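You operate a simulated robot arm through the tools that you are given. There is no shell and no other tool. Be economical: measure what you need, move in short steps, check, and stop when the job is done.

Carry out the task below with a simulated two-armed robot. There is one attempt and no reset: what you move stays moved.

## Task
On the top of the work table, fold the grey rag in half.

The check looks at the end state, three seconds after you hand in, the way a careful person would. Anything else that was tipped, shoved, dropped, spilled or broken makes it a failure. Flat cloth is picked up by pressing the open fingertips on it (5 to 10 N) and closing them slowly along it; thin cloth reads only 2 to 8 mm in the jaws.

## Robot
Two 7-joint arms with two-finger parallel grippers on one trunk, on a base that drives. Base frame: it is fixed to the floor where the robot stands at the start and does not move with it; the origin is under the middle of the robot, x ahead of it, y to its left, z up; the surface under the hand at the start is at about z = 80. Readings come in cm, degrees, newtons and seconds.
The left shoulder is at the start at [7, 13.3, 107.6], the right one opposite. With the tool pointing down near the work surface each hand reaches from about 20 to 66 cm from the robot's upright axis, wherever it stands, measured 20 degrees to its own side. Places, roughly: top of the work table [60, 30, 80]. Payload 1.57 kg a hand.
Tool frame (each hand has its own): the origin (TCP) lies between the finger pads and is the grasp point; the fingertips stand 3 cm ahead of it; z points along the fingers, y is the line along which they close. Largest opening 8 cm; finger width 1.7, thickness 1.2; the body of the gripper, 4 by 8.2 cm, starts 8 cm behind the TCP.
Orientation is that of the tool frame in the base frame, as a unit quaternion [x, y, z, w]. With the fingers straight down and closing along the base's y, the tool's x points along the base's -x, its y along +y and its z along -z.

## Interface
- The arms move only by the tool nudge_tool. It takes "left_increments", "right_increments" or both (then of equal length, played together; a hand with none holds still); each is one flat list of numbers, 6 for each row, row after row: the shift along the base's x, y, z in units of 300 mm (1.0 is 300 mm), then the turn, a rotation vector about the base's x, y, z in units of 120 degrees (1.0 is 120 degrees). In form: [tx, ty, tz, ax, ay, az, tx, ty, tz, ax, ay, az, ...]. A call has 1 to 20 rows; each row is the pose to reach, as a shift and turn from the pose commanded when the call began. "left_gripper" and "right_gripper" are, for a hand that has rows, the opening, from 0 (shut) to 1 (fully open), set as the call begins (left out, the last holds). A call with a number of a shift or a turn outside -1 to 1 is refused whole. Rows are played at 5 a second. More than 5 cm and 8.6 degrees between two rows, or a gripper value outside its range, and nothing of the call is played. Where a pose cannot be reached the arm comes as near as it can. A force on the tool above 40 N (or 10 N above the force at the start of the call, whichever is more), or a blocked arm, ends the call early, and 0.2 s more pass. Each finger travels about 15.3 cm/s and halts on what it meets, pressing with about 32 N; the grip force reading is that of the motor and also rises with nothing between the fingers. The clock runs only during rows and for 0.2 s after the last one: add rows that repeat a pose to give the fingers time. It gives the time, the measured TCP pose, the force on the tool (base axes), the opening and the grip force at its end, in the units of the frame above (readings bear some noise), with the torque about the TCP (base axes, N m) and any sound that the robot's microphone picked up.
- Cameras (640 x 400 px; columns grow to the right, rows downward): "scene" is now at [12.65, -1.87, 128.5]; the picture's right is [-0.25, -0.97, 0.00], its down [-0.73, 0.19, -0.66] and it looks along [0.64, -0.17, -0.75] (base axes); focal length 248 px, centre (320, 200). "left" rides on the left gripper at [7.2, 0.7, -12.2] in its tool frame; the picture's right is [-0.09, 1.00, 0.00], its down [-0.84, -0.08, -0.54] and it looks along [-0.54, -0.05, 0.84] (tool axes); focal length 238 px, centre (320, 200). "right" rides on the right gripper at [7.2, -0.7, -12.2] in its tool frame; the picture's right is [0.09, 1.00, 0.00], its down [-0.84, 0.08, -0.54] and it looks along [-0.54, 0.05, 0.84] (tool axes); focal length 238 px, centre (320, 200). There is no depth. A picture from a camera that has moved, and an enlarged one, comes with that camera's place and axes in the base frame and with its lens.
- camera(camera): a new picture of that camera. It takes no simulated time.
- lift_body(by): slides the trunk up (or, below 0, down) by that many cm; the arms and the scene camera ride with it, the base frame stays. It gives what a move gives, with no picture.
- drive_base(legs): drives the robot by 1 to 6 legs, each [ahead, left, turn to the left] in cm, cm and degrees, along the robot's own axes; the way and the turn of a leg run together, so that a leg with both is an arc; at most 150 cm and 180 degrees a leg. The arms and the cameras ride along, it lands a little off, and it stops where it bumps. It gives what a move gives.
- turn_head(pan, tilt): turns the head with the scene camera to pan (to the left, within 86 degrees either way) and tilt (down, from -29 to 69), counted from straight ahead of the robot. It gives what a move gives.
- inspect(camera, box): a new picture of the part [left, top, right, bottom] of that camera's present view, enlarged. It takes no simulated time.
- finish_job(): hands the job in; it is judged then, once.

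Work in short steps. Places have to be worked out from the pictures, the camera data and where the tool is seen: move nearer, look again, correct. Check each grasp and each placing, and mend what went wrong. You have 120 turns and 88 pictures in all, those below and enlarged ones among them. Open the grippers and draw the arms clear of the work before you hand the job in, unless the task says otherwise; then end with one line.

The tools are called after ">>>" as name(argument=value, ...) on one line, values as JSON. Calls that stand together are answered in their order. nudge_tool: Moves the arms, as the interface text tells. Its arguments: {"type":"object","properties":{"left_increments":{"type":"array"},"left_gripper":{"type":"number"},"right_increments":{"type":"array"},"right_gripper":{"type":"number"}},"required":[]} The other tools are called the same way: lift_body (by) slides the trunk up or down; drive_base (legs) drives the base; turn_head (pan, tilt) turns the head that bears the scene camera; camera (camera) takes a picture; inspect (camera, box) takes an enlarged picture of a part of a camera's view; finish_job () hands the job in.

At the start:

```text
time: 0.0
left_tool_pos: [53.05, 11.42, 96.25]
left_tool_rot: [0.0, 1.0, -0.001, 0.001]
left_contact_force: [0.3, -0.3, 0.6]
left_torque: [0.0, 0.05, 0.01]
left_gripper_width: 8.01
left_grasp_force: 0.1
right_tool_pos: [33.77, -26.14, 97.09]
right_tool_rot: [0.0, 1.0, 0.0, 0.0]
right_contact_force: [-0.1, 0.1, 0.5]
right_torque: [0.0, 0.01, 0.0]
right_gripper_width: 8.02
right_grasp_force: 0.0
trunk travel left (down, up): [-65.0, 29.0]
robot x, y, heading: [0.05, 0.11, 0.0]
head pan, tilt: [-14.6, 48.7]
```

scene: 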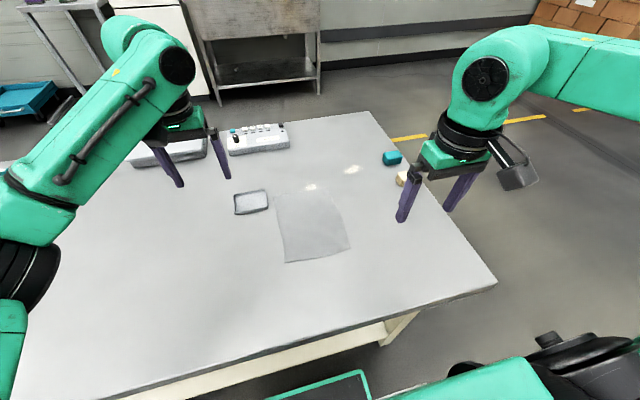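
right: 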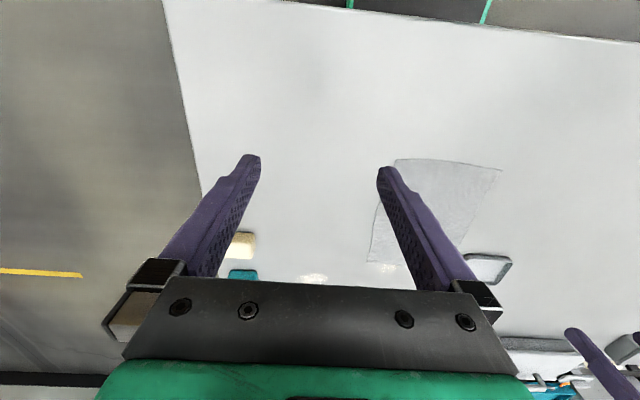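
left: 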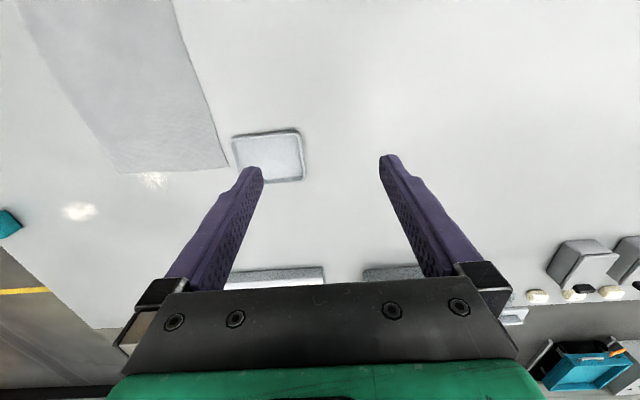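

The rag looks to span about x 38–59, y −17 to −1, with a small tray near its far left corner. I'll enlarge the view to get the corners.

>>> inspect(camera="scene", box=[220, 160, 380, 280])

```text
3.33 times, centred on (300, 220) of scene
camera zoom: at [12.65, -1.87, 128.5], right [-0.25, -0.97, 0.0], down [-0.73, 0.19, -0.66], along [0.64, -0.17, -0.75], focal length 827 px, centre (387, 133)
```

zoom: 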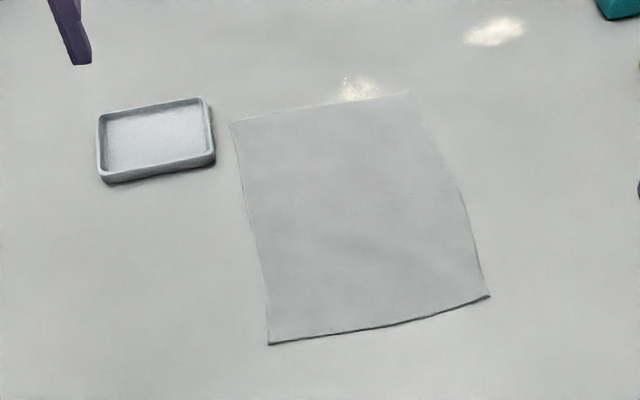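

The rag corners come out at about (58.2,−1.2), (57.8,−15.7), (38.3,−15.8) and (38.4,−1.0). I'll fold the near edge over to the far edge with both hands. First I'll bring them above the near corners, partly open and tilted 25° so the fingers point forward.

>>> nudge_tool(left_increments=[-0.1, -0.095, -0.03, 0, -0.04, 0, -0.2, -0.19, -0.06, 0, -0.08, 0, -0.3, -0.285, -0.1, 0, -0.125, 0, -0.4, -0.38, -0.15, 0, -0.167, 0, -0.5, -0.474, -0.208, 0, -0.208, 0, -0.5, -0.474, -0.208, 0, -0.208, 0], right_increments=[0.028, 0.08, -0.04, 0, -0.04, 0, 0.056, 0.16, -0.08, 0, -0.08, 0, 0.085, 0.24, -0.13, 0, -0.125, 0, 0.113, 0.32, -0.18, 0, -0.167, 0, 0.141, 0.401, -0.236, 0, -0.208, 0, 0.141, 0.401, -0.236, 0, -0.208, 0], left_gripper=0.3, right_gripper=0.3)

>>> camera(camera="left")

>>> camera(camera="right")

>>> camera(camera="scene")

```text
time: 1.4
left_tool_pos: [37.84, -3.22, 89.83]
left_tool_rot: [-0.001, 0.976, 0.0, 0.216]
left_contact_force: [0.4, 0.2, -0.3]
left_torque: [0.01, 0.03, -0.01]
left_gripper_width: 2.39
left_grasp_force: 0.1
right_tool_pos: [37.79, -14.08, 90.13]
right_tool_rot: [-0.001, 0.976, 0.002, 0.217]
right_contact_force: [0.0, -0.3, 0.7]
right_torque: [-0.03, -0.01, -0.02]
right_gripper_width: 2.38
right_grasp_force: 0.1
trunk travel left (down, up): [-65.0, 29.0]
robot x, y, heading: [0.34, 0.15, -0.0]
head pan, tilt: [-14.6, 48.7]
```

```text
83 pictures are left
camera left: at [26.18, -2.32, 97.83], right [0.08, 1.0, 0.04], down [0.53, -0.08, 0.84], along [0.84, -0.05, -0.53], focal length 238 px, centre (320, 200)
```

left: 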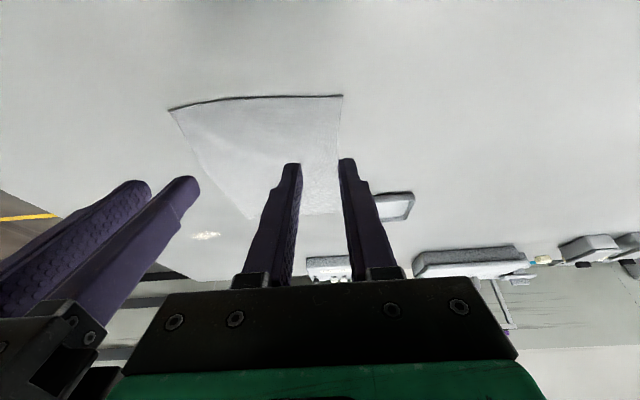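

```text
82 pictures are left
camera right: at [26.22, -14.86, 98.22], right [-0.09, 1.0, -0.04], down [0.53, 0.08, 0.84], along [0.84, 0.05, -0.53], focal length 238 px, centre (320, 200)
```

right: 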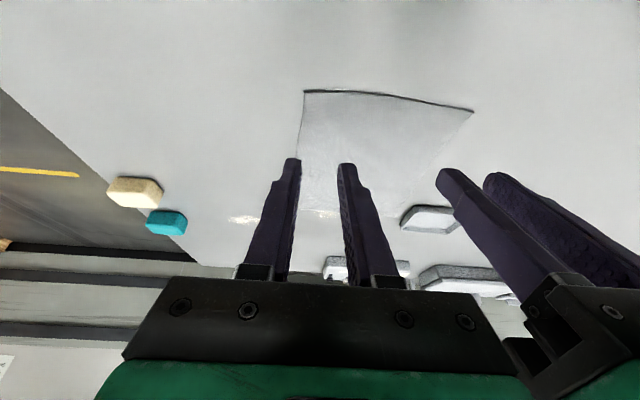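

```text
81 pictures are left
camera scene: at [12.64, -1.91, 128.5], right [-0.25, -0.97, 0.0], down [-0.73, 0.19, -0.66], along [0.64, -0.17, -0.75], focal length 248 px, centre (320, 200)
```

scene: 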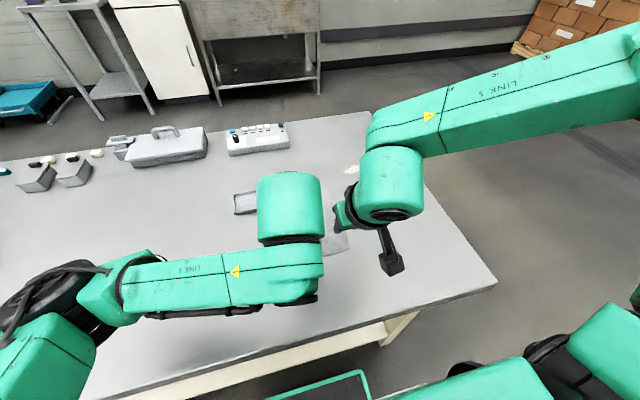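

Both wrist cameras agree: the near edge is at x≈38.3, y −0.8 to −16.0. I'll lower to just above the cloth and shift the left hand slightly outward.

>>> nudge_tool(left_increments=[0.003, 0.012, -0.1, 0, 0, 0, 0.006, 0.014, -0.203, 0, 0, 0, 0.006, 0.014, -0.203, 0, 0, 0], right_increments=[0.003, 0, -0.1, 0, 0, 0, 0.006, 0, -0.213, 0, 0, 0, 0.006, 0, -0.213, 0, 0, 0])

>>> camera(camera="left")

>>> camera(camera="right")

```text
time: 2.2
left_tool_pos: [38.25, -2.57, 83.9]
left_tool_rot: [0.0, 0.976, 0.0, 0.217]
left_contact_force: [1.1, 0.2, 0.4]
left_torque: [0.01, -0.02, 0.0]
left_gripper_width: 2.38
left_grasp_force: 0.0
right_tool_pos: [37.97, -14.21, 83.71]
right_tool_rot: [-0.001, 0.976, 0.001, 0.216]
right_contact_force: [-0.3, 0.2, 0.2]
right_torque: [-0.02, -0.02, -0.02]
right_gripper_width: 2.43
right_grasp_force: 0.1
trunk travel left (down, up): [-65.0, 29.0]
robot x, y, heading: [0.19, -0.24, -0.2]
head pan, tilt: [-14.6, 48.7]
```

```text
80 pictures are left
camera left: at [26.56, -1.84, 91.95], right [0.08, 1.0, 0.04], down [0.53, -0.08, 0.84], along [0.84, -0.05, -0.53], focal length 238 px, centre (320, 200)
```

left: 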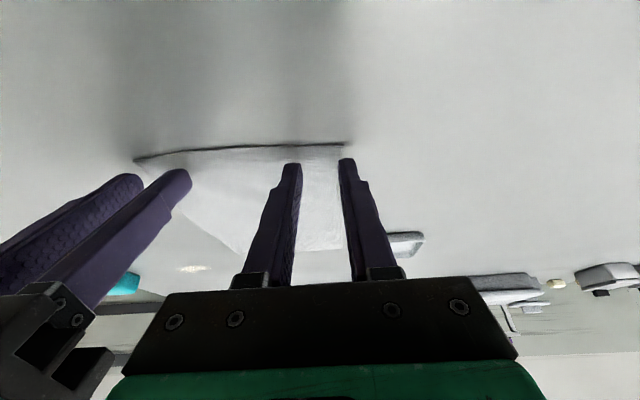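

```text
79 pictures are left
camera right: at [26.49, -15.03, 91.75], right [-0.08, 1.0, -0.04], down [0.53, 0.08, 0.84], along [0.84, 0.05, -0.53], focal length 238 px, centre (320, 200)
```

right: 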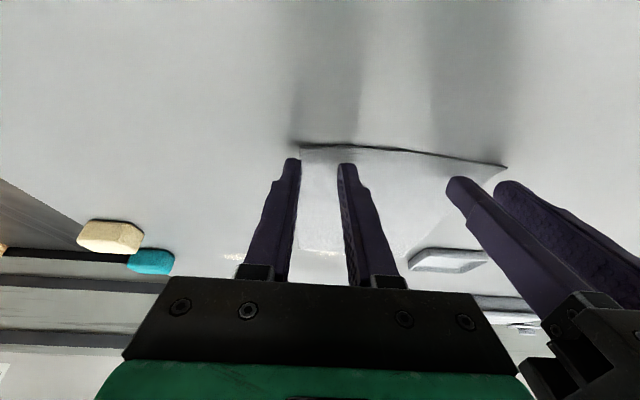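

The outer fingers sit just off the cloth's side edges, so I'll shift both hands about 0.6 cm inward and lower a little more.

>>> nudge_tool(left_increments=[0.003, -0.02, 0, 0, 0, 0, 0.003, -0.02, -0.01, 0, 0, 0, 0.003, -0.02, -0.02, 0, 0, 0, 0.003, -0.02, -0.02, 0, 0, 0], right_increments=[0.006, 0.02, 0, 0, 0, 0, 0.006, 0.02, -0.01, 0, 0, 0, 0.006, 0.02, -0.015, 0, 0, 0, 0.006, 0.02, -0.015, 0, 0, 0])

```text
time: 3.2
left_tool_pos: [38.33, -3.09, 83.22]
left_tool_rot: [0.0, 0.976, 0.0, 0.216]
left_contact_force: [-0.4, 0.7, 0.2]
left_torque: [-0.01, -0.01, -0.02]
left_gripper_width: 2.38
left_grasp_force: 0.1
right_tool_pos: [38.38, -13.72, 83.2]
right_tool_rot: [0.0, 0.976, 0.0, 0.217]
right_contact_force: [0.0, -1.0, -0.3]
right_torque: [-0.01, -0.02, -0.01]
right_gripper_width: 2.41
right_grasp_force: 0.0
trunk travel left (down, up): [-65.0, 29.0]
robot x, y, heading: [-0.04, -0.02, 0.1]
head pan, tilt: [-14.6, 48.7]
```

No contact yet at z≈83.2, so I'll lower by another 2 mm in small rows.

>>> nudge_tool(left_increments=[0, 0, -0.004, 0, 0, 0, 0, 0, -0.008, 0, 0, 0, 0, 0, -0.008, 0, 0, 0], right_increments=[0, 0, -0.004, 0, 0, 0, 0, 0, -0.008, 0, 0, 0, 0, 0, -0.008, 0, 0, 0])

```text
time: 4.0
left_tool_pos: [38.19, -3.04, 83.2]
left_tool_rot: [-0.001, 0.976, 0.0, 0.217]
left_contact_force: [1.7, -0.7, 4.2]
left_torque: [0.0, -0.11, -0.01]
left_gripper_width: 2.39
left_grasp_force: 0.0
right_tool_pos: [38.35, -13.54, 83.12]
right_tool_rot: [-0.001, 0.976, 0.0, 0.216]
right_contact_force: [0.2, -1.5, 11.9]
right_torque: [-0.15, -0.07, 0.02]
right_gripper_width: 2.47
right_grasp_force: 0.0
trunk travel left (down, up): [-65.0, 29.0]
robot x, y, heading: [0.18, 0.11, -0.1]
head pan, tilt: [-14.6, 48.7]
```

In contact: left 4 N, right 12 N. I'll even them out and start closing in stages.

>>> nudge_tool(left_increments=[0, 0, -0.002, 0, 0, 0, 0, 0, -0.002, 0, 0, 0], right_increments=[0, 0, 0.002, 0, 0, 0, 0, 0, 0.002, 0, 0, 0], left_gripper=0.22, right_gripper=0.22)

>>> camera(camera="left")

>>> camera(camera="right")

```text
time: 4.6
left_tool_pos: [38.19, -2.83, 83.29]
left_tool_rot: [0.0, 0.976, -0.002, 0.218]
left_contact_force: [2.2, -0.7, 16.8]
left_torque: [0.02, -0.12, 0.0]
left_gripper_width: 1.64
left_grasp_force: 0.1
right_tool_pos: [38.31, -13.63, 83.22]
right_tool_rot: [0.0, 0.976, 0.0, 0.216]
right_contact_force: [0.6, 1.8, 7.0]
right_torque: [0.0, -0.04, 0.03]
right_gripper_width: 1.69
right_grasp_force: 0.0
trunk travel left (down, up): [-65.0, 29.0]
robot x, y, heading: [-0.15, -0.06, -0.1]
head pan, tilt: [-14.6, 48.7]
```

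```text
78 pictures are left
camera left: at [26.55, -2.18, 91.19], right [0.08, 1.0, 0.04], down [0.53, -0.07, 0.85], along [0.85, -0.05, -0.53], focal length 238 px, centre (320, 200)
```

left: 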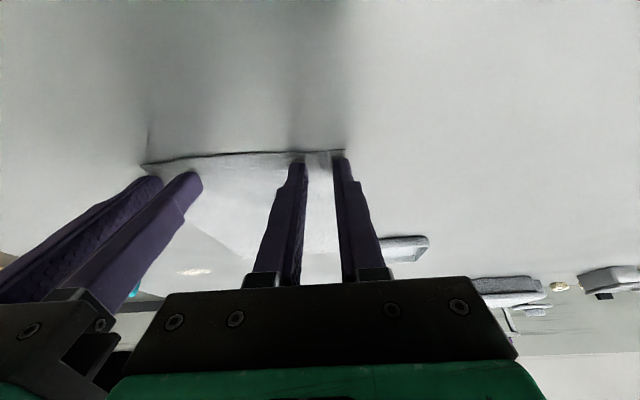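

```text
77 pictures are left
camera right: at [26.79, -14.34, 91.21], right [-0.08, 1.0, -0.04], down [0.53, 0.08, 0.85], along [0.84, 0.05, -0.53], focal length 238 px, centre (320, 200)
```

right: 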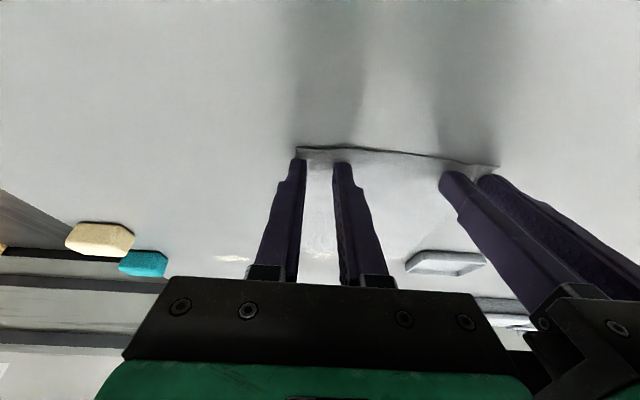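

The cloth is beginning to pucker in the left jaws. I'll close further and ease the left hand's pressure.

>>> nudge_tool(left_increments=[0, 0, 0.002, 0, 0, 0, 0, 0, 0.002, 0, 0, 0], right_increments=[0, 0, 0, 0, 0, 0, 0, 0, 0, 0, 0, 0], left_gripper=0.12, right_gripper=0.12)

>>> nudge_tool(left_increments=[0, 0, 0, 0, 0, 0, 0, 0, 0, 0, 0, 0, 0, 0, 0, 0, 0, 0], right_increments=[0, 0, 0, 0, 0, 0, 0, 0, 0, 0, 0, 0, 0, 0, 0, 0, 0, 0], left_gripper=0, right_gripper=0)

>>> camera(camera="left")

>>> camera(camera="right")

```text
time: 5.2
left_tool_pos: [38.19, -2.97, 83.24]
left_tool_rot: [-0.001, 0.976, -0.001, 0.218]
left_contact_force: [0.1, -2.4, 15.9]
left_torque: [-0.01, -0.1, -0.02]
left_gripper_width: 0.9
left_grasp_force: 0.0
right_tool_pos: [38.3, -13.58, 83.18]
right_tool_rot: [0.0, 0.976, 0.0, 0.217]
right_contact_force: [0.4, -0.3, 6.6]
right_torque: [0.04, -0.01, -0.02]
right_gripper_width: 0.88
right_grasp_force: 0.0
trunk travel left (down, up): [-65.0, 29.0]
robot x, y, heading: [-0.17, -0.5, -0.3]
head pan, tilt: [-14.6, 48.7]
```

```text
time: 6.0
left_tool_pos: [38.14, -2.8, 83.23]
left_tool_rot: [0.0, 0.976, 0.0, 0.217]
left_contact_force: [-0.4, -0.1, 15.4]
left_torque: [-0.05, -0.08, 0.02]
left_gripper_width: 0.23
left_grasp_force: 23.8
right_tool_pos: [38.26, -13.6, 83.23]
right_tool_rot: [0.001, 0.976, 0.0, 0.217]
right_contact_force: [-0.5, 0.0, 5.6]
right_torque: [0.04, -0.05, 0.02]
right_gripper_width: 0.01
right_grasp_force: 21.7
trunk travel left (down, up): [-65.0, 29.0]
robot x, y, heading: [0.01, 0.14, 0.0]
head pan, tilt: [-14.6, 48.7]
```

```text
76 pictures are left
camera left: at [26.56, -2.14, 91.22], right [0.08, 1.0, 0.04], down [0.53, -0.08, 0.85], along [0.85, -0.05, -0.53], focal length 238 px, centre (320, 200)
```

left: 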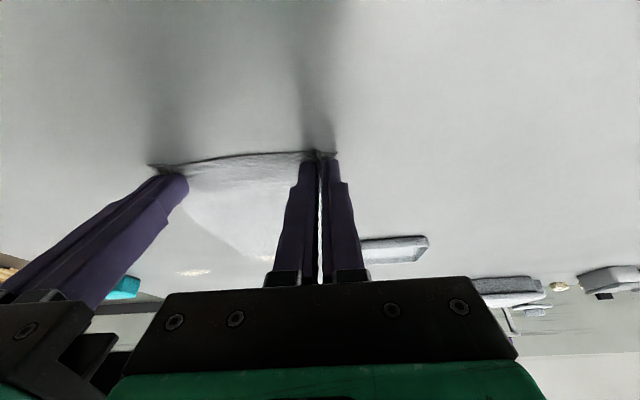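

```text
75 pictures are left
camera right: at [26.77, -14.37, 91.21], right [-0.08, 1.0, -0.04], down [0.53, 0.08, 0.85], along [0.85, 0.05, -0.53], focal length 238 px, centre (320, 200)
```

right: 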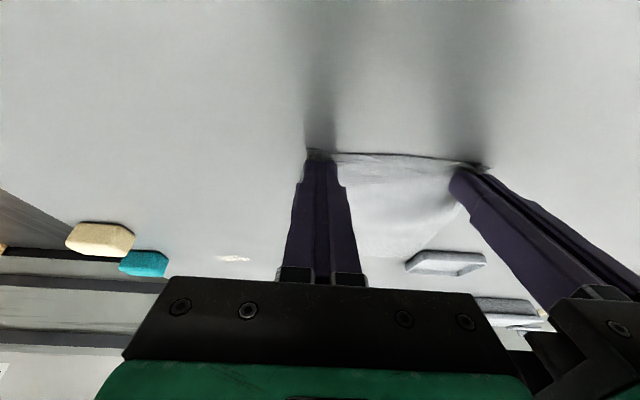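

The left hand holds cloth (2.3 mm), but the right closed empty. I'll lift the right a bit, reopen and look.

>>> nudge_tool(right_increments=[0, 0, 0.03, 0, 0, 0, 0, 0.01, 0.03, 0, 0, 0, 0, 0.01, 0.03, 0, 0, 0], right_gripper=0.32)

>>> inspect(camera="right", box=[240, 110, 520, 285])

```text
time: 6.8
left_tool_pos: [38.29, -2.91, 83.19]
left_tool_rot: [0.0, 0.976, 0.0, 0.217]
left_contact_force: [-2.1, 0.4, 16.9]
left_torque: [0.05, -0.06, 0.01]
left_gripper_width: 0.21
left_grasp_force: 24.0
right_tool_pos: [38.33, -13.18, 84.29]
right_tool_rot: [0.0, 0.976, 0.0, 0.217]
right_contact_force: [0.1, 0.7, -0.2]
right_torque: [0.01, -0.05, 0.03]
right_gripper_width: 2.55
right_grasp_force: 0.1
trunk travel left (down, up): [-65.0, 29.0]
robot x, y, heading: [0.04, -0.12, 0.1]
head pan, tilt: [-14.6, 48.7]
```

```text
2.29 times, centred on (380, 198) of right
camera zoom: at [26.8, -13.99, 92.22], right [-0.08, 1.0, -0.04], down [0.53, 0.08, 0.85], along [0.84, 0.05, -0.53], focal length 545 px, centre (183, 206)
```

zoom: 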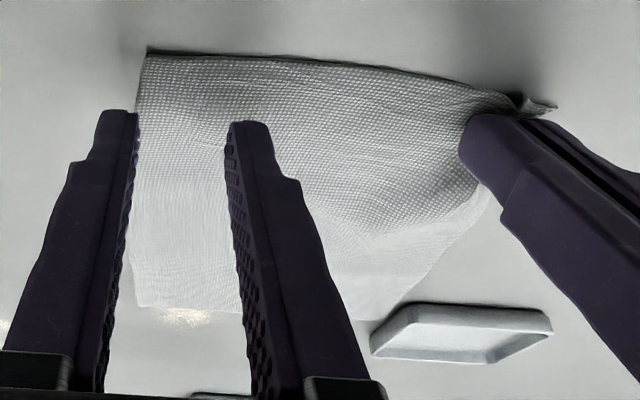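

The right outer finger is beside the cloth (corner at y≈−14.7). I'll shift the right hand inward, narrow the opening and press again.

>>> nudge_tool(right_increments=[-0.005, 0.019, 0, 0, 0, 0, -0.005, 0.019, -0.015, 0, 0, 0, -0.005, 0.019, -0.03, 0, 0, 0, -0.005, 0.019, -0.036, 0, 0, 0, -0.005, 0.019, -0.036, 0, 0, 0], right_gripper=0.26)

>>> inspect(camera="right", box=[240, 110, 520, 285])

```text
time: 8.0
left_tool_pos: [38.16, -2.9, 83.23]
left_tool_rot: [0.0, 0.976, 0.0, 0.217]
left_contact_force: [1.0, -0.4, 10.1]
left_torque: [-0.03, -0.07, -0.03]
left_gripper_width: 0.21
left_grasp_force: 23.4
right_tool_pos: [38.33, -12.59, 83.17]
right_tool_rot: [0.0, 0.976, 0.001, 0.219]
right_contact_force: [-1.2, -1.9, 21.8]
right_torque: [-0.12, -0.11, -0.05]
right_gripper_width: 2.11
right_grasp_force: 0.1
trunk travel left (down, up): [-65.0, 29.0]
robot x, y, heading: [-0.07, 0.02, -0.3]
head pan, tilt: [-14.6, 48.7]
```

```text
2.29 times, centred on (380, 198) of right
camera zoom: at [26.64, -13.41, 91.13], right [-0.08, 1.0, -0.04], down [0.52, 0.08, 0.85], along [0.85, 0.05, -0.53], focal length 545 px, centre (183, 206)
```

zoom: 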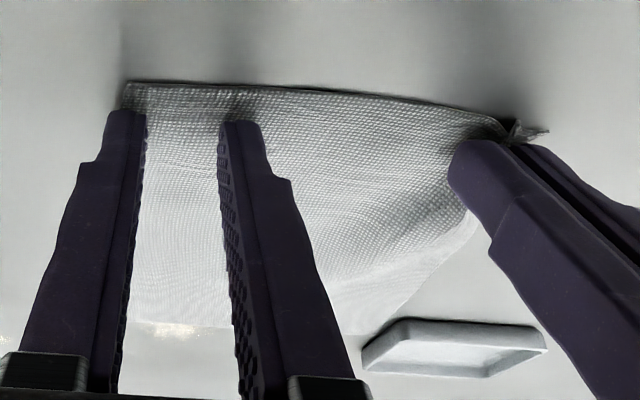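

Both fingers are on the cloth at the corner. I'll ease the pressure and close in stages.

>>> nudge_tool(right_increments=[0, 0, 0.003, 0, 0, 0, 0, 0, 0.003, 0, 0, 0], right_gripper=0.18)

>>> nudge_tool(right_increments=[0, 0, 0, 0, 0, 0, 0, 0, 0, 0, 0, 0], right_gripper=0.1)

>>> nudge_tool(right_increments=[0, 0, 0, 0, 0, 0, 0, 0, 0, 0, 0, 0, 0, 0, 0, 0, 0, 0], right_gripper=0)

>>> inspect(camera="right", box=[240, 110, 520, 285])

```text
time: 8.6
left_tool_pos: [38.21, -2.95, 83.24]
left_tool_rot: [0.001, 0.976, -0.001, 0.218]
left_contact_force: [-0.3, -2.8, 10.9]
left_torque: [-0.06, -0.04, -0.05]
left_gripper_width: 0.24
left_grasp_force: 23.4
right_tool_pos: [38.12, -12.64, 83.12]
right_tool_rot: [0.0, 0.976, 0.0, 0.218]
right_contact_force: [2.9, 2.1, 18.1]
right_torque: [0.04, -0.19, -0.01]
right_gripper_width: 1.41
right_grasp_force: 0.0
trunk travel left (down, up): [-65.0, 29.0]
robot x, y, heading: [-0.03, -0.54, 0.1]
head pan, tilt: [-14.6, 48.7]
```

```text
time: 9.2
left_tool_pos: [38.13, -2.97, 83.19]
left_tool_rot: [0.001, 0.976, -0.002, 0.217]
left_contact_force: [0.6, -4.9, 8.6]
left_torque: [-0.12, -0.03, -0.02]
left_gripper_width: 0.22
left_grasp_force: 23.1
right_tool_pos: [38.11, -12.53, 83.21]
right_tool_rot: [-0.001, 0.976, 0.001, 0.218]
right_contact_force: [1.2, 3.8, 20.1]
right_torque: [0.11, -0.12, 0.0]
right_gripper_width: 0.8
right_grasp_force: 0.2
trunk travel left (down, up): [-65.0, 29.0]
robot x, y, heading: [-0.02, 0.36, -0.2]
head pan, tilt: [-14.6, 48.7]
```

```text
time: 10.0
left_tool_pos: [38.2, -2.97, 83.22]
left_tool_rot: [0.0, 0.976, -0.001, 0.217]
left_contact_force: [-0.2, -7.0, 6.7]
left_torque: [-0.25, -0.01, -0.06]
left_gripper_width: 0.23
left_grasp_force: 23.6
right_tool_pos: [38.12, -12.57, 83.22]
right_tool_rot: [-0.002, 0.976, 0.001, 0.218]
right_contact_force: [-0.4, 7.0, 20.4]
right_torque: [0.17, -0.08, 0.01]
right_gripper_width: 0.21
right_grasp_force: 23.6
trunk travel left (down, up): [-65.0, 29.0]
robot x, y, heading: [-0.08, -0.21, -0.1]
head pan, tilt: [-14.6, 48.7]
```

```text
2.29 times, centred on (380, 198) of right
camera zoom: at [26.56, -13.41, 91.16], right [-0.08, 1.0, -0.04], down [0.53, 0.08, 0.85], along [0.85, 0.05, -0.53], focal length 545 px, centre (183, 206)
```

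zoom: 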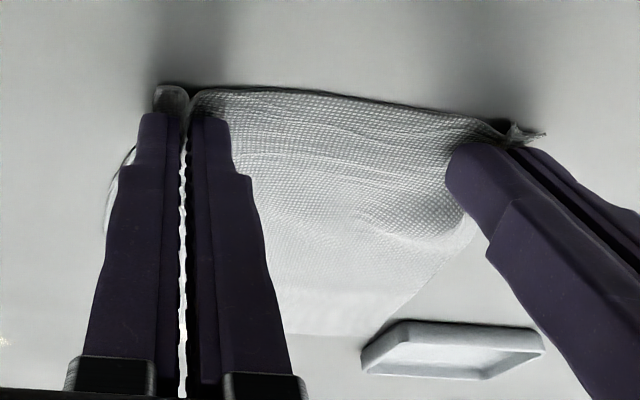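

Both hands now hold about 2.2 mm of cloth. I'll lift the near edge along an arc to halfway, easing the sideways tension slightly, and check.

>>> nudge_tool(left_increments=[0.006, -0.005, 0.04, 0, 0.0125, 0, 0.019, -0.007, 0.079, 0, 0.025, 0, 0.04, -0.007, 0.116, 0, 0.0375, 0, 0.066, -0.007, 0.151, 0, 0.05, 0, 0.099, -0.007, 0.181, 0, 0.0625, 0, 0.137, -0.007, 0.208, 0, 0.075, 0, 0.179, -0.007, 0.229, 0, 0.0875, 0, 0.225, -0.007, 0.244, 0, 0.1, 0, 0.273, -0.007, 0.254, 0, 0.1125, 0, 0.322, -0.007, 0.258, 0, 0.125, 0], right_increments=[0.006, 0.005, 0.04, 0, 0.0125, 0, 0.019, 0.007, 0.079, 0, 0.025, 0, 0.04, 0.007, 0.116, 0, 0.0375, 0, 0.066, 0.007, 0.151, 0, 0.05, 0, 0.099, 0.007, 0.181, 0, 0.0625, 0, 0.137, 0.007, 0.208, 0, 0.075, 0, 0.179, 0.007, 0.229, 0, 0.0875, 0, 0.225, 0.007, 0.244, 0, 0.1, 0, 0.273, 0.007, 0.254, 0, 0.1125, 0, 0.322, 0.007, 0.258, 0, 0.125, 0])

>>> camera(camera="left")

>>> camera(camera="right")

>>> camera(camera="scene")

```text
time: 12.2
left_tool_pos: [48.29, -3.29, 90.74]
left_tool_rot: [-0.001, 0.996, 0.0, 0.086]
left_contact_force: [-0.2, -0.6, 0.5]
left_torque: [-0.02, 0.0, 0.0]
left_gripper_width: 0.21
left_grasp_force: 23.9
right_tool_pos: [47.76, -12.47, 90.76]
right_tool_rot: [0.0, 0.996, 0.001, 0.086]
right_contact_force: [-0.1, -0.2, 0.3]
right_torque: [-0.02, 0.01, -0.02]
right_gripper_width: 0.21
right_grasp_force: 23.7
trunk travel left (down, up): [-65.0, 29.0]
robot x, y, heading: [0.14, -0.0, -0.1]
head pan, tilt: [-14.6, 48.7]
```

```text
71 pictures are left
camera left: at [39.1, -2.49, 101.57], right [0.09, 1.0, 0.02], down [0.73, -0.08, 0.68], along [0.68, -0.05, -0.74], focal length 238 px, centre (320, 200)
```

left: 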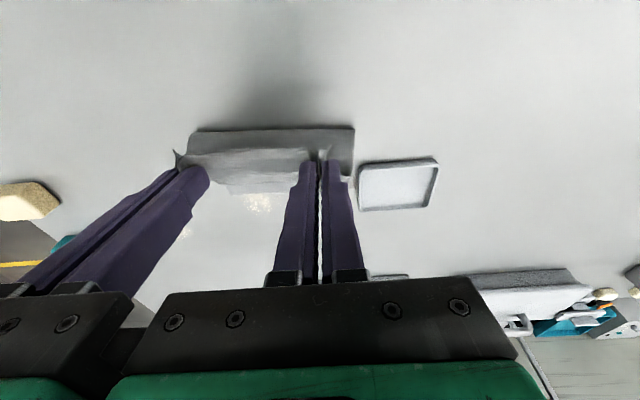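

```text
70 pictures are left
camera right: at [38.85, -13.17, 101.59], right [-0.09, 1.0, -0.01], down [0.73, 0.08, 0.68], along [0.68, 0.05, -0.74], focal length 238 px, centre (320, 200)
```

right: 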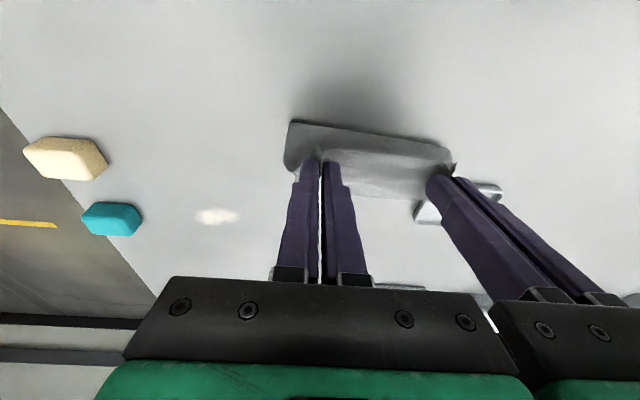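

```text
69 pictures are left
camera scene: at [12.79, -1.9, 128.48], right [-0.25, -0.97, 0.0], down [-0.73, 0.19, -0.66], along [0.64, -0.17, -0.75], focal length 248 px, centre (320, 200)
```

scene: 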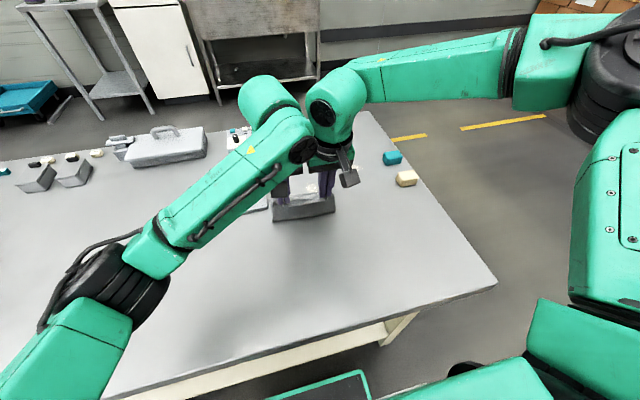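

The near edge is lifted and hanging between the hands. I'll zoom in to check where the far half lies.

>>> inspect(camera="left", box=[160, 100, 400, 250])

>>> inspect(camera="right", box=[250, 100, 490, 250])

```text
2.67 times, centred on (280, 175) of left
camera zoom: at [39.1, -2.49, 101.57], right [0.09, 1.0, 0.02], down [0.73, -0.08, 0.68], along [0.68, -0.05, -0.74], focal length 636 px, centre (427, 267)
```

zoom: 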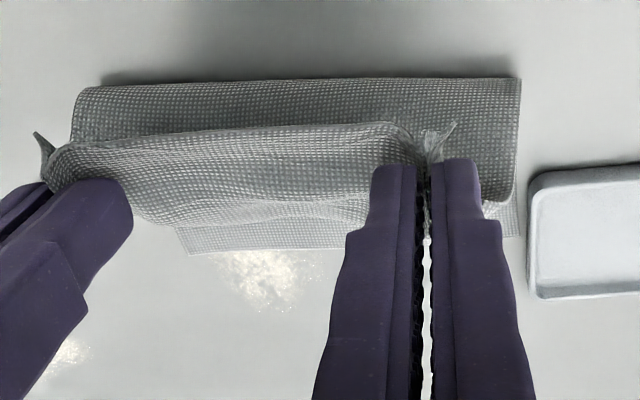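

```text
2.67 times, centred on (370, 175) of right
camera zoom: at [38.85, -13.17, 101.59], right [-0.09, 1.0, -0.01], down [0.73, 0.08, 0.68], along [0.68, 0.05, -0.74], focal length 636 px, centre (187, 267)
```

zoom: 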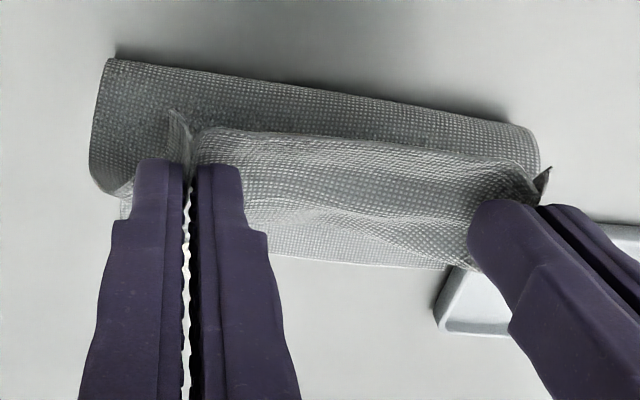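

The far edge still lies at x≈57.2 and y −14.5 to 0.2, so it hasn't shifted. I'll carry the near edge most of the way over, nudging both hands +0.5 cm in y to line up.

>>> nudge_tool(left_increments=[0.052, 0.003, -0.002, 0, 0.025, 0, 0.103, 0.006, -0.009, 0, 0.05, 0, 0.151, 0.009, -0.022, 0, 0.075, 0, 0.197, 0.013, -0.04, 0, 0.1, 0, 0.238, 0.017, -0.063, 0, 0.125, 0, 0.273, 0.017, -0.09, 0, 0.15, 0, 0.303, 0.017, -0.12, 0, 0.175, 0], right_increments=[0.052, 0.003, -0.002, 0, 0.025, 0, 0.103, 0.006, -0.009, 0, 0.05, 0, 0.151, 0.009, -0.022, 0, 0.075, 0, 0.197, 0.013, -0.04, 0, 0.1, 0, 0.238, 0.017, -0.063, 0, 0.125, 0, 0.273, 0.017, -0.09, 0, 0.15, 0, 0.303, 0.017, -0.12, 0, 0.175, 0])

>>> inspect(camera="left", box=[160, 60, 440, 235])

>>> inspect(camera="right", box=[200, 60, 480, 235])

```text
time: 13.8
left_tool_pos: [52.87, -2.65, 90.57]
left_tool_rot: [0.001, 0.995, 0.001, -0.096]
left_contact_force: [-0.6, 0.0, 0.3]
left_torque: [0.01, 0.0, -0.02]
left_gripper_width: 0.0
left_grasp_force: 20.9
left hand out of reach, approached as far as the arm can: row 6, 7
right_tool_pos: [48.07, -17.08, 89.04]
right_tool_rot: [0.0, 0.995, 0.001, -0.096]
right_contact_force: [-0.5, -0.9, 0.8]
right_torque: [0.01, 0.01, 0.0]
right_gripper_width: 0.18
right_grasp_force: 23.4
right hand out of reach, approached as far as the arm can: row 2, 3, 4, 5, 6, 7
trunk travel left (down, up): [-65.0, 29.0]
robot x, y, heading: [-0.04, -0.0, 0.1]
head pan, tilt: [-14.6, 48.7]
```

```text
2.29 times, centred on (300, 148) of left
camera zoom: at [48.13, -1.87, 104.01], right [0.09, 1.0, -0.02], down [0.93, -0.08, 0.37], along [0.37, -0.05, -0.93], focal length 545 px, centre (366, 320)
```

zoom: 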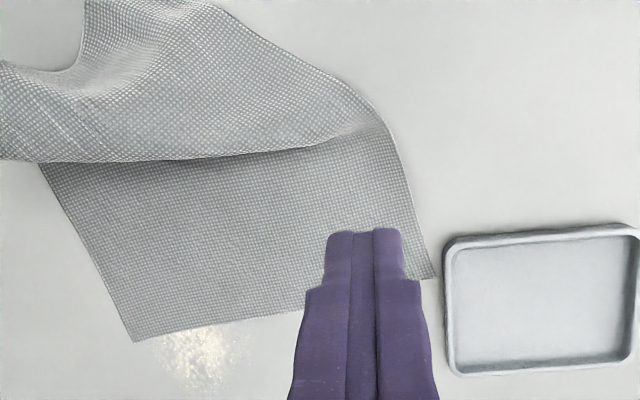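

```text
2.29 times, centred on (340, 148) of right
camera zoom: at [43.55, -17.97, 102.5], right [-0.09, 1.0, 0.02], down [0.92, 0.08, 0.37], along [0.37, 0.05, -0.93], focal length 545 px, centre (274, 320)
```

zoom: 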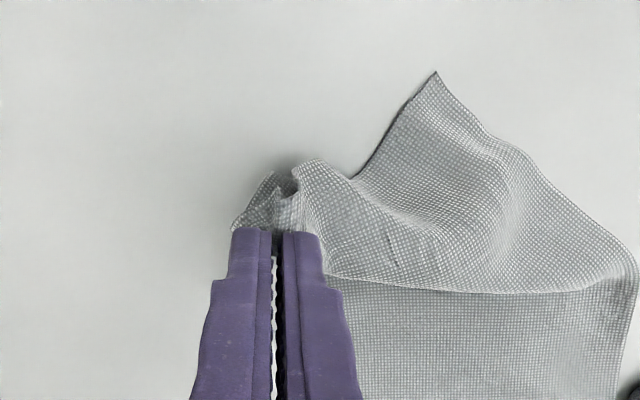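

The right arm ran out of reach and drifted sideways, and the left hand lost its corner. I'll retract the left hand up and to the side, keep the right holding its corner, and look again.

>>> nudge_tool(left_increments=[-0.05, 0.0, 0.1, 0, -0.03, 0, -0.1, 0.12, 0.2, 0, -0.06, 0, -0.15, 0.26, 0.25, 0, -0.09, 0, -0.2, 0.4, 0.25, 0, -0.09, 0, -0.25, 0.53, 0.25, 0, -0.09, 0, -0.3, 0.66, 0.25, 0, -0.09, 0, -0.3, 0.66, 0.25, 0, -0.09, 0])

>>> camera(camera="scene")

```text
time: 15.4
left_tool_pos: [43.64, 17.0, 98.14]
left_tool_rot: [0.0, 1.0, 0.001, -0.002]
left_contact_force: [0.3, -0.6, -0.9]
left_torque: [0.03, 0.04, 0.04]
left_gripper_width: 0.0
left_grasp_force: 21.5
right_tool_pos: [48.17, -17.12, 89.12]
right_tool_rot: [0.0, 0.995, 0.001, -0.096]
right_contact_force: [0.4, 0.5, -0.3]
right_torque: [0.01, -0.01, -0.03]
right_gripper_width: 0.15
right_grasp_force: 23.5
trunk travel left (down, up): [-65.0, 29.0]
robot x, y, heading: [-0.23, -0.2, 0.3]
head pan, tilt: [-14.6, 48.7]
```

```text
64 pictures are left
camera scene: at [12.71, -1.98, 128.49], right [-0.25, -0.97, 0.0], down [-0.73, 0.19, -0.66], along [0.64, -0.17, -0.75], focal length 248 px, centre (320, 200)
```

scene: 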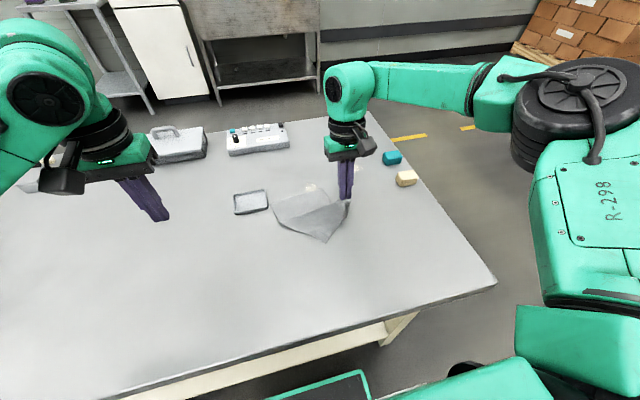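

The right arm isn't stretched, so a wrist limit is likely. I'll make the right hand vertical again and try carrying its corner toward (56,−13) in small steps.

>>> nudge_tool(right_increments=[0.0, 0.03, -0.02, 0, -0.05, 0, 0.03, 0.06, -0.02, 0, -0.095, 0, 0.08, 0.1, -0.02, 0, -0.095, 0, 0.13, 0.13, -0.02, 0, -0.095, 0])

>>> camera(camera="scene")

```text
time: 16.4
left_tool_pos: [43.46, 17.18, 98.13]
left_tool_rot: [0.0, 1.0, -0.001, -0.002]
left_contact_force: [0.5, 0.4, 0.4]
left_torque: [0.02, 0.0, -0.01]
left_gripper_width: 0.01
left_grasp_force: 21.2
right_tool_pos: [50.41, -14.55, 88.88]
right_tool_rot: [0.001, 1.0, 0.0, 0.004]
right_contact_force: [-0.7, 0.4, 0.1]
right_torque: [-0.02, 0.0, 0.02]
right_gripper_width: 0.16
right_grasp_force: 23.2
right hand out of reach, approached as far as the arm can: row 3, 4
trunk travel left (down, up): [-65.0, 29.0]
robot x, y, heading: [0.15, 0.06, -0.1]
head pan, tilt: [-14.6, 48.7]
```

```text
63 pictures are left
camera scene: at [12.57, -1.88, 128.5], right [-0.25, -0.97, 0.0], down [-0.73, 0.19, -0.66], along [0.64, -0.17, -0.75], focal length 248 px, centre (320, 200)
```

scene: 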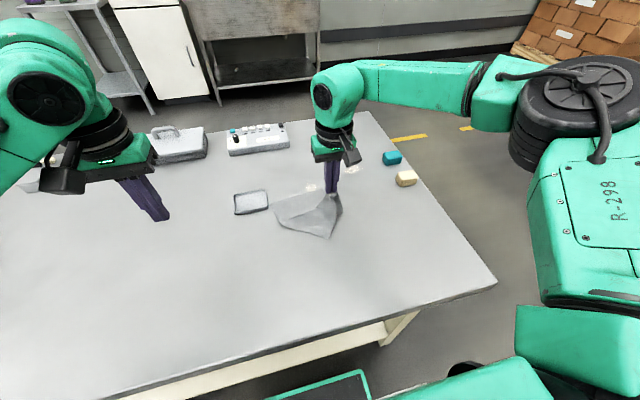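

Still limited at x≈50. I'll set the corner down gently here, release it, and raise the right hand clear to test its reach in free air.

>>> nudge_tool(right_increments=[0, 0, -0.06, 0, 0, 0, 0, 0, -0.12, 0, 0, 0, 0, 0, -0.13, 0, 0, 0])

>>> nudge_tool(right_increments=[0, 0, 0, 0, 0, 0, 0, 0, 0, 0, 0, 0, 0, 0, 0.1, 0, 0, 0, 0, 0, 0.2, 0, 0, 0, -0.05, -0.1, 0.3, 0, 0, 0, -0.2, -0.2, 0.3, 0, 0, 0, -0.3, -0.3, 0.3, 0, 0, 0, -0.4, -0.4, 0.3, 0, 0, 0], right_gripper=0.25)

>>> camera(camera="scene")

```text
time: 17.2
left_tool_pos: [43.48, 17.23, 98.32]
left_tool_rot: [0.0, 1.0, 0.0, -0.002]
left_contact_force: [0.7, 0.0, 1.2]
left_torque: [0.02, 0.03, 0.01]
left_gripper_width: 0.0
left_grasp_force: 21.5
right_tool_pos: [49.92, -15.07, 85.21]
right_tool_rot: [0.0, 1.0, 0.001, 0.004]
right_contact_force: [0.0, 0.0, -0.3]
right_torque: [-0.01, 0.01, 0.02]
right_gripper_width: 0.16
right_grasp_force: 23.6
right hand out of reach, approached as far as the arm can: row 1, 2, 3
trunk travel left (down, up): [-65.0, 29.0]
robot x, y, heading: [0.06, -0.32, -0.3]
head pan, tilt: [-14.6, 48.7]
```

```text
refused: row 6 steps farther than a row can; nothing moved
```

```text
62 pictures are left
camera scene: at [12.66, -1.86, 128.49], right [-0.25, -0.97, 0.0], down [-0.73, 0.19, -0.66], along [0.64, -0.17, -0.75], focal length 248 px, centre (320, 200)
```

scene: 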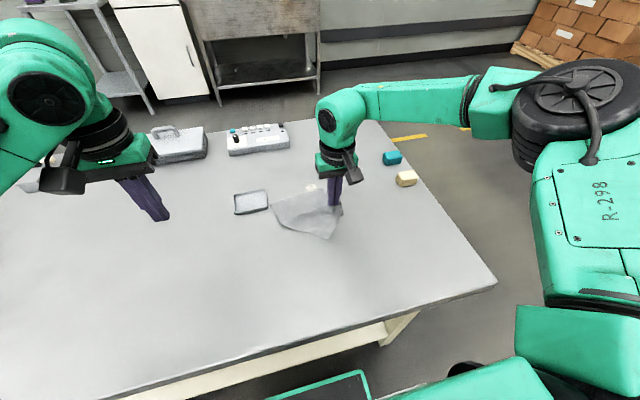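

The release call was refused for too large a step; I'll repeat it with smaller rows.

>>> nudge_tool(right_increments=[0, 0, 0, 0, 0, 0, 0, 0, 0, 0, 0, 0, 0, 0, 0.1, 0, 0, 0, 0, 0, 0.2, 0, 0, 0, -0.05, -0.08, 0.3, 0, 0, 0, -0.15, -0.16, 0.3, 0, 0, 0, -0.25, -0.24, 0.3, 0, 0, 0, -0.35, -0.32, 0.3, 0, 0, 0, -0.45, -0.4, 0.3, 0, 0, 0, -0.45, -0.4, 0.3, 0, 0, 0], right_gripper=0.25)

>>> inspect(camera="scene", box=[200, 150, 400, 275])

```text
time: 19.4
left_tool_pos: [43.54, 17.17, 98.15]
left_tool_rot: [0.0, 1.0, 0.0, -0.003]
left_contact_force: [-0.3, 0.2, -0.6]
left_torque: [-0.04, 0.01, 0.03]
left_gripper_width: 0.0
left_grasp_force: 21.2
right_tool_pos: [36.65, -26.77, 94.06]
right_tool_rot: [-0.001, 1.0, 0.0, 0.003]
right_contact_force: [0.1, -0.3, 0.2]
right_torque: [-0.02, 0.01, -0.04]
right_gripper_width: 2.01
right_grasp_force: 0.1
trunk travel left (down, up): [-65.0, 29.0]
robot x, y, heading: [0.08, 0.03, 0.0]
head pan, tilt: [-14.6, 48.7]
```

```text
3.20 times, centred on (300, 212) of scene
camera zoom: at [12.74, -1.78, 128.49], right [-0.25, -0.97, 0.0], down [-0.73, 0.19, -0.66], along [0.64, -0.17, -0.75], focal length 794 px, centre (384, 160)
```

zoom: 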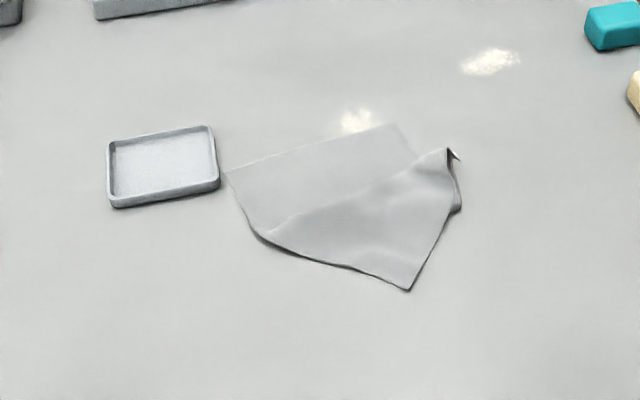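

The release left the rag skewed: its old near-left corner is at about (41.7,−11.3) and the near-right corner is flipped up to about (53,−18). Before redoing it I'll test the right hand's reach in free air toward (57,−14) at z≈94.

>>> nudge_tool(right_increments=[0.15, 0, 0, 0, 0, 0, 0.3, 0.03, 0, 0, 0, 0, 0.45, 0.08, 0, 0, 0, 0, 0.6, 0.15, 0, 0, 0, 0, 0.67, 0.25, 0, 0, 0, 0, 0.68, 0.4, 0, 0, 0, 0, 0.68, 0.42, 0, 0, 0, 0])

>>> camera(camera="scene")

```text
time: 21.0
left_tool_pos: [43.54, 17.14, 98.18]
left_tool_rot: [0.0, 1.0, 0.0, -0.002]
left_contact_force: [0.0, 0.4, 0.6]
left_torque: [0.01, 0.01, -0.01]
left_gripper_width: 0.0
left_grasp_force: 21.6
right_tool_pos: [52.88, -17.01, 94.36]
right_tool_rot: [-0.001, 1.0, 0.001, 0.003]
right_contact_force: [0.4, 0.3, -0.7]
right_torque: [0.03, 0.04, -0.03]
right_gripper_width: 2.01
right_grasp_force: 0.1
right hand out of reach, approached as far as the arm can: row 5, 6, 7
trunk travel left (down, up): [-65.0, 29.0]
robot x, y, heading: [0.09, -0.0, -0.3]
head pan, tilt: [-14.6, 48.7]
```

```text
60 pictures are left
camera scene: at [12.75, -1.93, 128.48], right [-0.25, -0.97, 0.0], down [-0.73, 0.19, -0.66], along [0.64, -0.17, -0.75], focal length 248 px, centre (320, 200)
```

scene: 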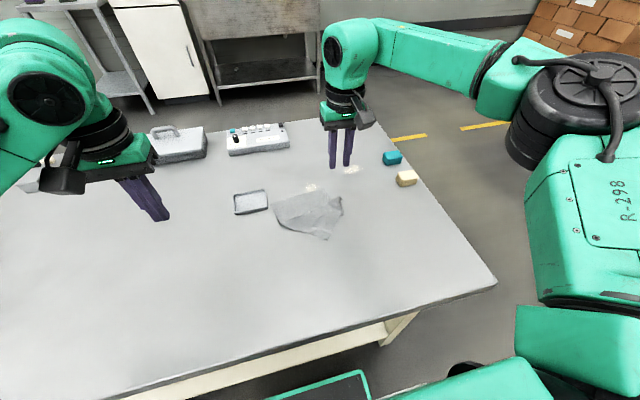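

The right arm tops out near x≈53 here, so moving the base a bit closer would help. I'll tilt the head down to see the clearance between base and table.

>>> turn_head(pan=0, tilt=69)

>>> camera(camera="scene")

```text
time: 21.8
left_tool_pos: [43.45, 17.16, 98.15]
left_tool_rot: [0.0, 1.0, -0.001, -0.003]
left_contact_force: [1.1, 0.4, -0.3]
left_torque: [0.01, -0.03, -0.01]
left_gripper_width: 0.0
left_grasp_force: 21.1
right_tool_pos: [52.93, -16.79, 94.43]
right_tool_rot: [-0.001, 1.0, 0.001, 0.004]
right_contact_force: [-0.1, 0.5, -0.1]
right_torque: [0.0, -0.05, 0.0]
right_gripper_width: 2.0
right_grasp_force: 0.1
trunk travel left (down, up): [-65.0, 29.0]
robot x, y, heading: [-0.16, -0.11, -0.1]
head pan, tilt: [0.0, 68.8]
```

```text
59 pictures are left
camera scene: at [10.67, 0.12, 126.12], right [0.0, -1.0, 0.0], down [-0.93, 0.0, -0.36], along [0.36, 0.0, -0.93], focal length 248 px, centre (320, 200)
```

scene: 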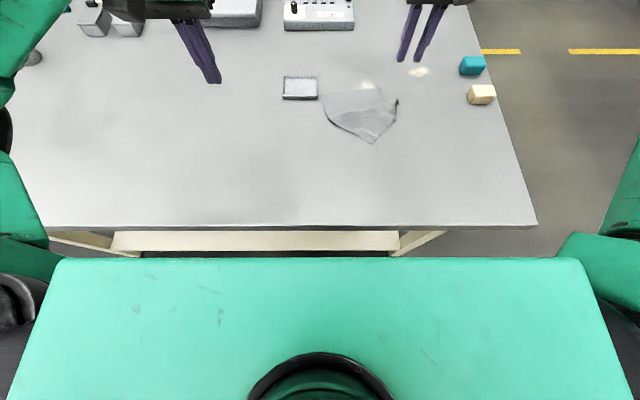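

The table edge is at x≈23 and the base clearance is unknown, so I won't drive in. Instead I'll recover both near corners, pull the rag some 10 cm toward the robot, and fold it where both hands reach. First a close look with the right wrist camera.

>>> inspect(camera="scene", box=[260, 50, 420, 150])

>>> camera(camera="right")

```text
4.00 times, centred on (340, 100) of scene
camera zoom: at [10.67, 0.12, 126.12], right [0.0, -1.0, 0.0], down [-0.93, 0.0, -0.36], along [0.36, 0.0, -0.93], focal length 992 px, centre (240, 600)
```

zoom: 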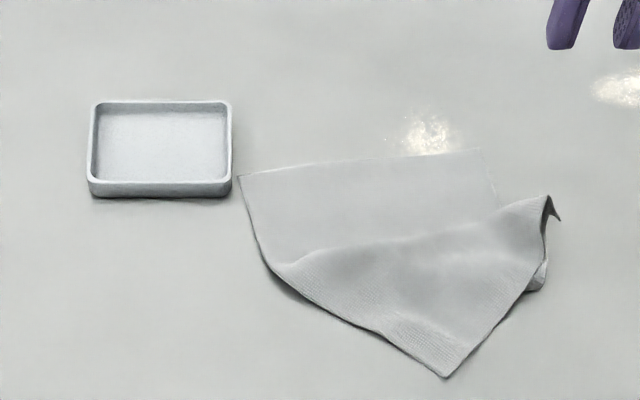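

```text
57 pictures are left
camera right: at [45.68, -17.67, 106.56], right [-0.09, 1.0, 0.0], down [0.83, 0.08, 0.55], along [0.55, 0.05, -0.84], focal length 238 px, centre (320, 200)
```

right: 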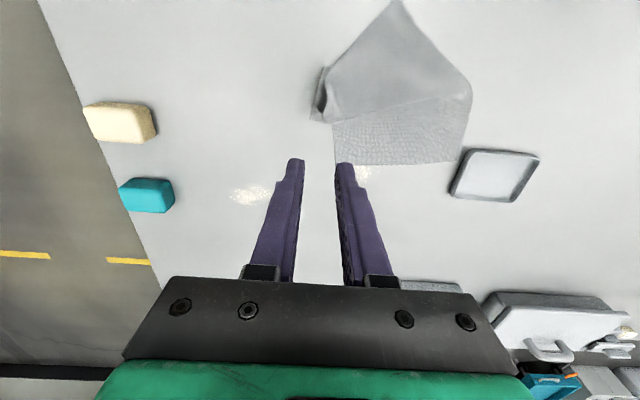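

Before recovering the rag, one cheap test: yaw the right hand −25° in free air and ask again for x≈57, to see whether the reach limit is about wrist yaw.

>>> nudge_tool(right_increments=[0, 0, 0, 0, 0, -0.07, 0, 0, 0, 0, 0, -0.14, 0, 0, 0, 0, 0, -0.21, 0, 0, 0, 0, 0, -0.21])

>>> nudge_tool(right_increments=[0, 0, 0, 0, 0, 0.07, 0, 0, 0, 0, 0, 0.14, 0, 0, 0, 0, 0, 0.21, 0, 0, 0, 0, 0, 0.28, 0, 0, 0, 0, 0, 0.35, 0, 0, 0, 0, 0, 0.42, 0, 0, 0, 0, 0, 0.42])

```text
time: 22.8
left_tool_pos: [43.46, 17.04, 98.22]
left_tool_rot: [0.001, 1.0, -0.001, -0.003]
left_contact_force: [0.1, 0.6, 0.1]
left_torque: [-0.03, 0.0, -0.01]
left_gripper_width: 0.0
left_grasp_force: 21.1
right_tool_pos: [52.79, -17.03, 94.35]
right_tool_rot: [0.218, 0.976, 0.001, 0.004]
right_contact_force: [0.3, 0.0, -1.6]
right_torque: [0.03, 0.0, 0.01]
right_gripper_width: 2.01
right_grasp_force: 0.0
trunk travel left (down, up): [-65.0, 29.0]
robot x, y, heading: [0.26, 0.25, 0.1]
head pan, tilt: [0.0, 68.8]
```

```text
time: 24.4
left_tool_pos: [43.57, 17.15, 98.08]
left_tool_rot: [0.0, 1.0, 0.0, -0.002]
left_contact_force: [0.5, 0.6, -1.0]
left_torque: [-0.01, 0.0, 0.02]
left_gripper_width: 0.0
left_grasp_force: 21.2
right_tool_pos: [49.53, -15.09, 94.08]
right_tool_rot: [-0.218, 0.976, 0.0, 0.003]
right_contact_force: [0.5, -0.2, -0.3]
right_torque: [0.02, 0.02, 0.0]
right_gripper_width: 2.01
right_grasp_force: 0.0
right hand out of reach, approached as far as the arm can: row 6, 7
trunk travel left (down, up): [-65.0, 29.0]
robot x, y, heading: [-0.01, 0.06, -0.2]
head pan, tilt: [0.0, 68.8]
```

Yaw matters: positive yaw loses reach for the right hand. I'll go to yaw about −30° and ask for (57,−13).

>>> nudge_tool(right_increments=[0, -0.02, 0, 0, 0, -0.07, 0, -0.05, 0, 0, 0, -0.14, 0, -0.05, 0, 0, 0, -0.21, 0, -0.05, 0, 0, 0, -0.28, 0, -0.03, 0, 0, 0, -0.35, 0.06, 0.0, 0, 0, 0, -0.42, 0.12, 0.03, 0, 0, 0, -0.46, 0.18, 0.05, 0, 0, 0, -0.46, 0.25, 0.07, 0, 0, 0, -0.46, 0.25, 0.07, 0, 0, 0, -0.46])

```text
time: 26.6
left_tool_pos: [43.43, 17.11, 98.17]
left_tool_rot: [0.0, 1.0, 0.0, -0.002]
left_contact_force: [0.1, 0.9, 0.2]
left_torque: [0.0, 0.01, -0.02]
left_gripper_width: 0.01
left_grasp_force: 21.3
right_tool_pos: [51.89, -15.54, 94.34]
right_tool_rot: [0.258, 0.966, -0.001, 0.004]
right_contact_force: [0.1, -1.0, 0.6]
right_torque: [0.04, 0.03, 0.01]
right_gripper_width: 1.97
right_grasp_force: 0.1
right hand out of reach, approached as far as the arm can: row 7, 8, 9, 10
trunk travel left (down, up): [-65.0, 29.0]
robot x, y, heading: [-0.18, -0.31, -0.1]
head pan, tilt: [0.0, 68.8]
```

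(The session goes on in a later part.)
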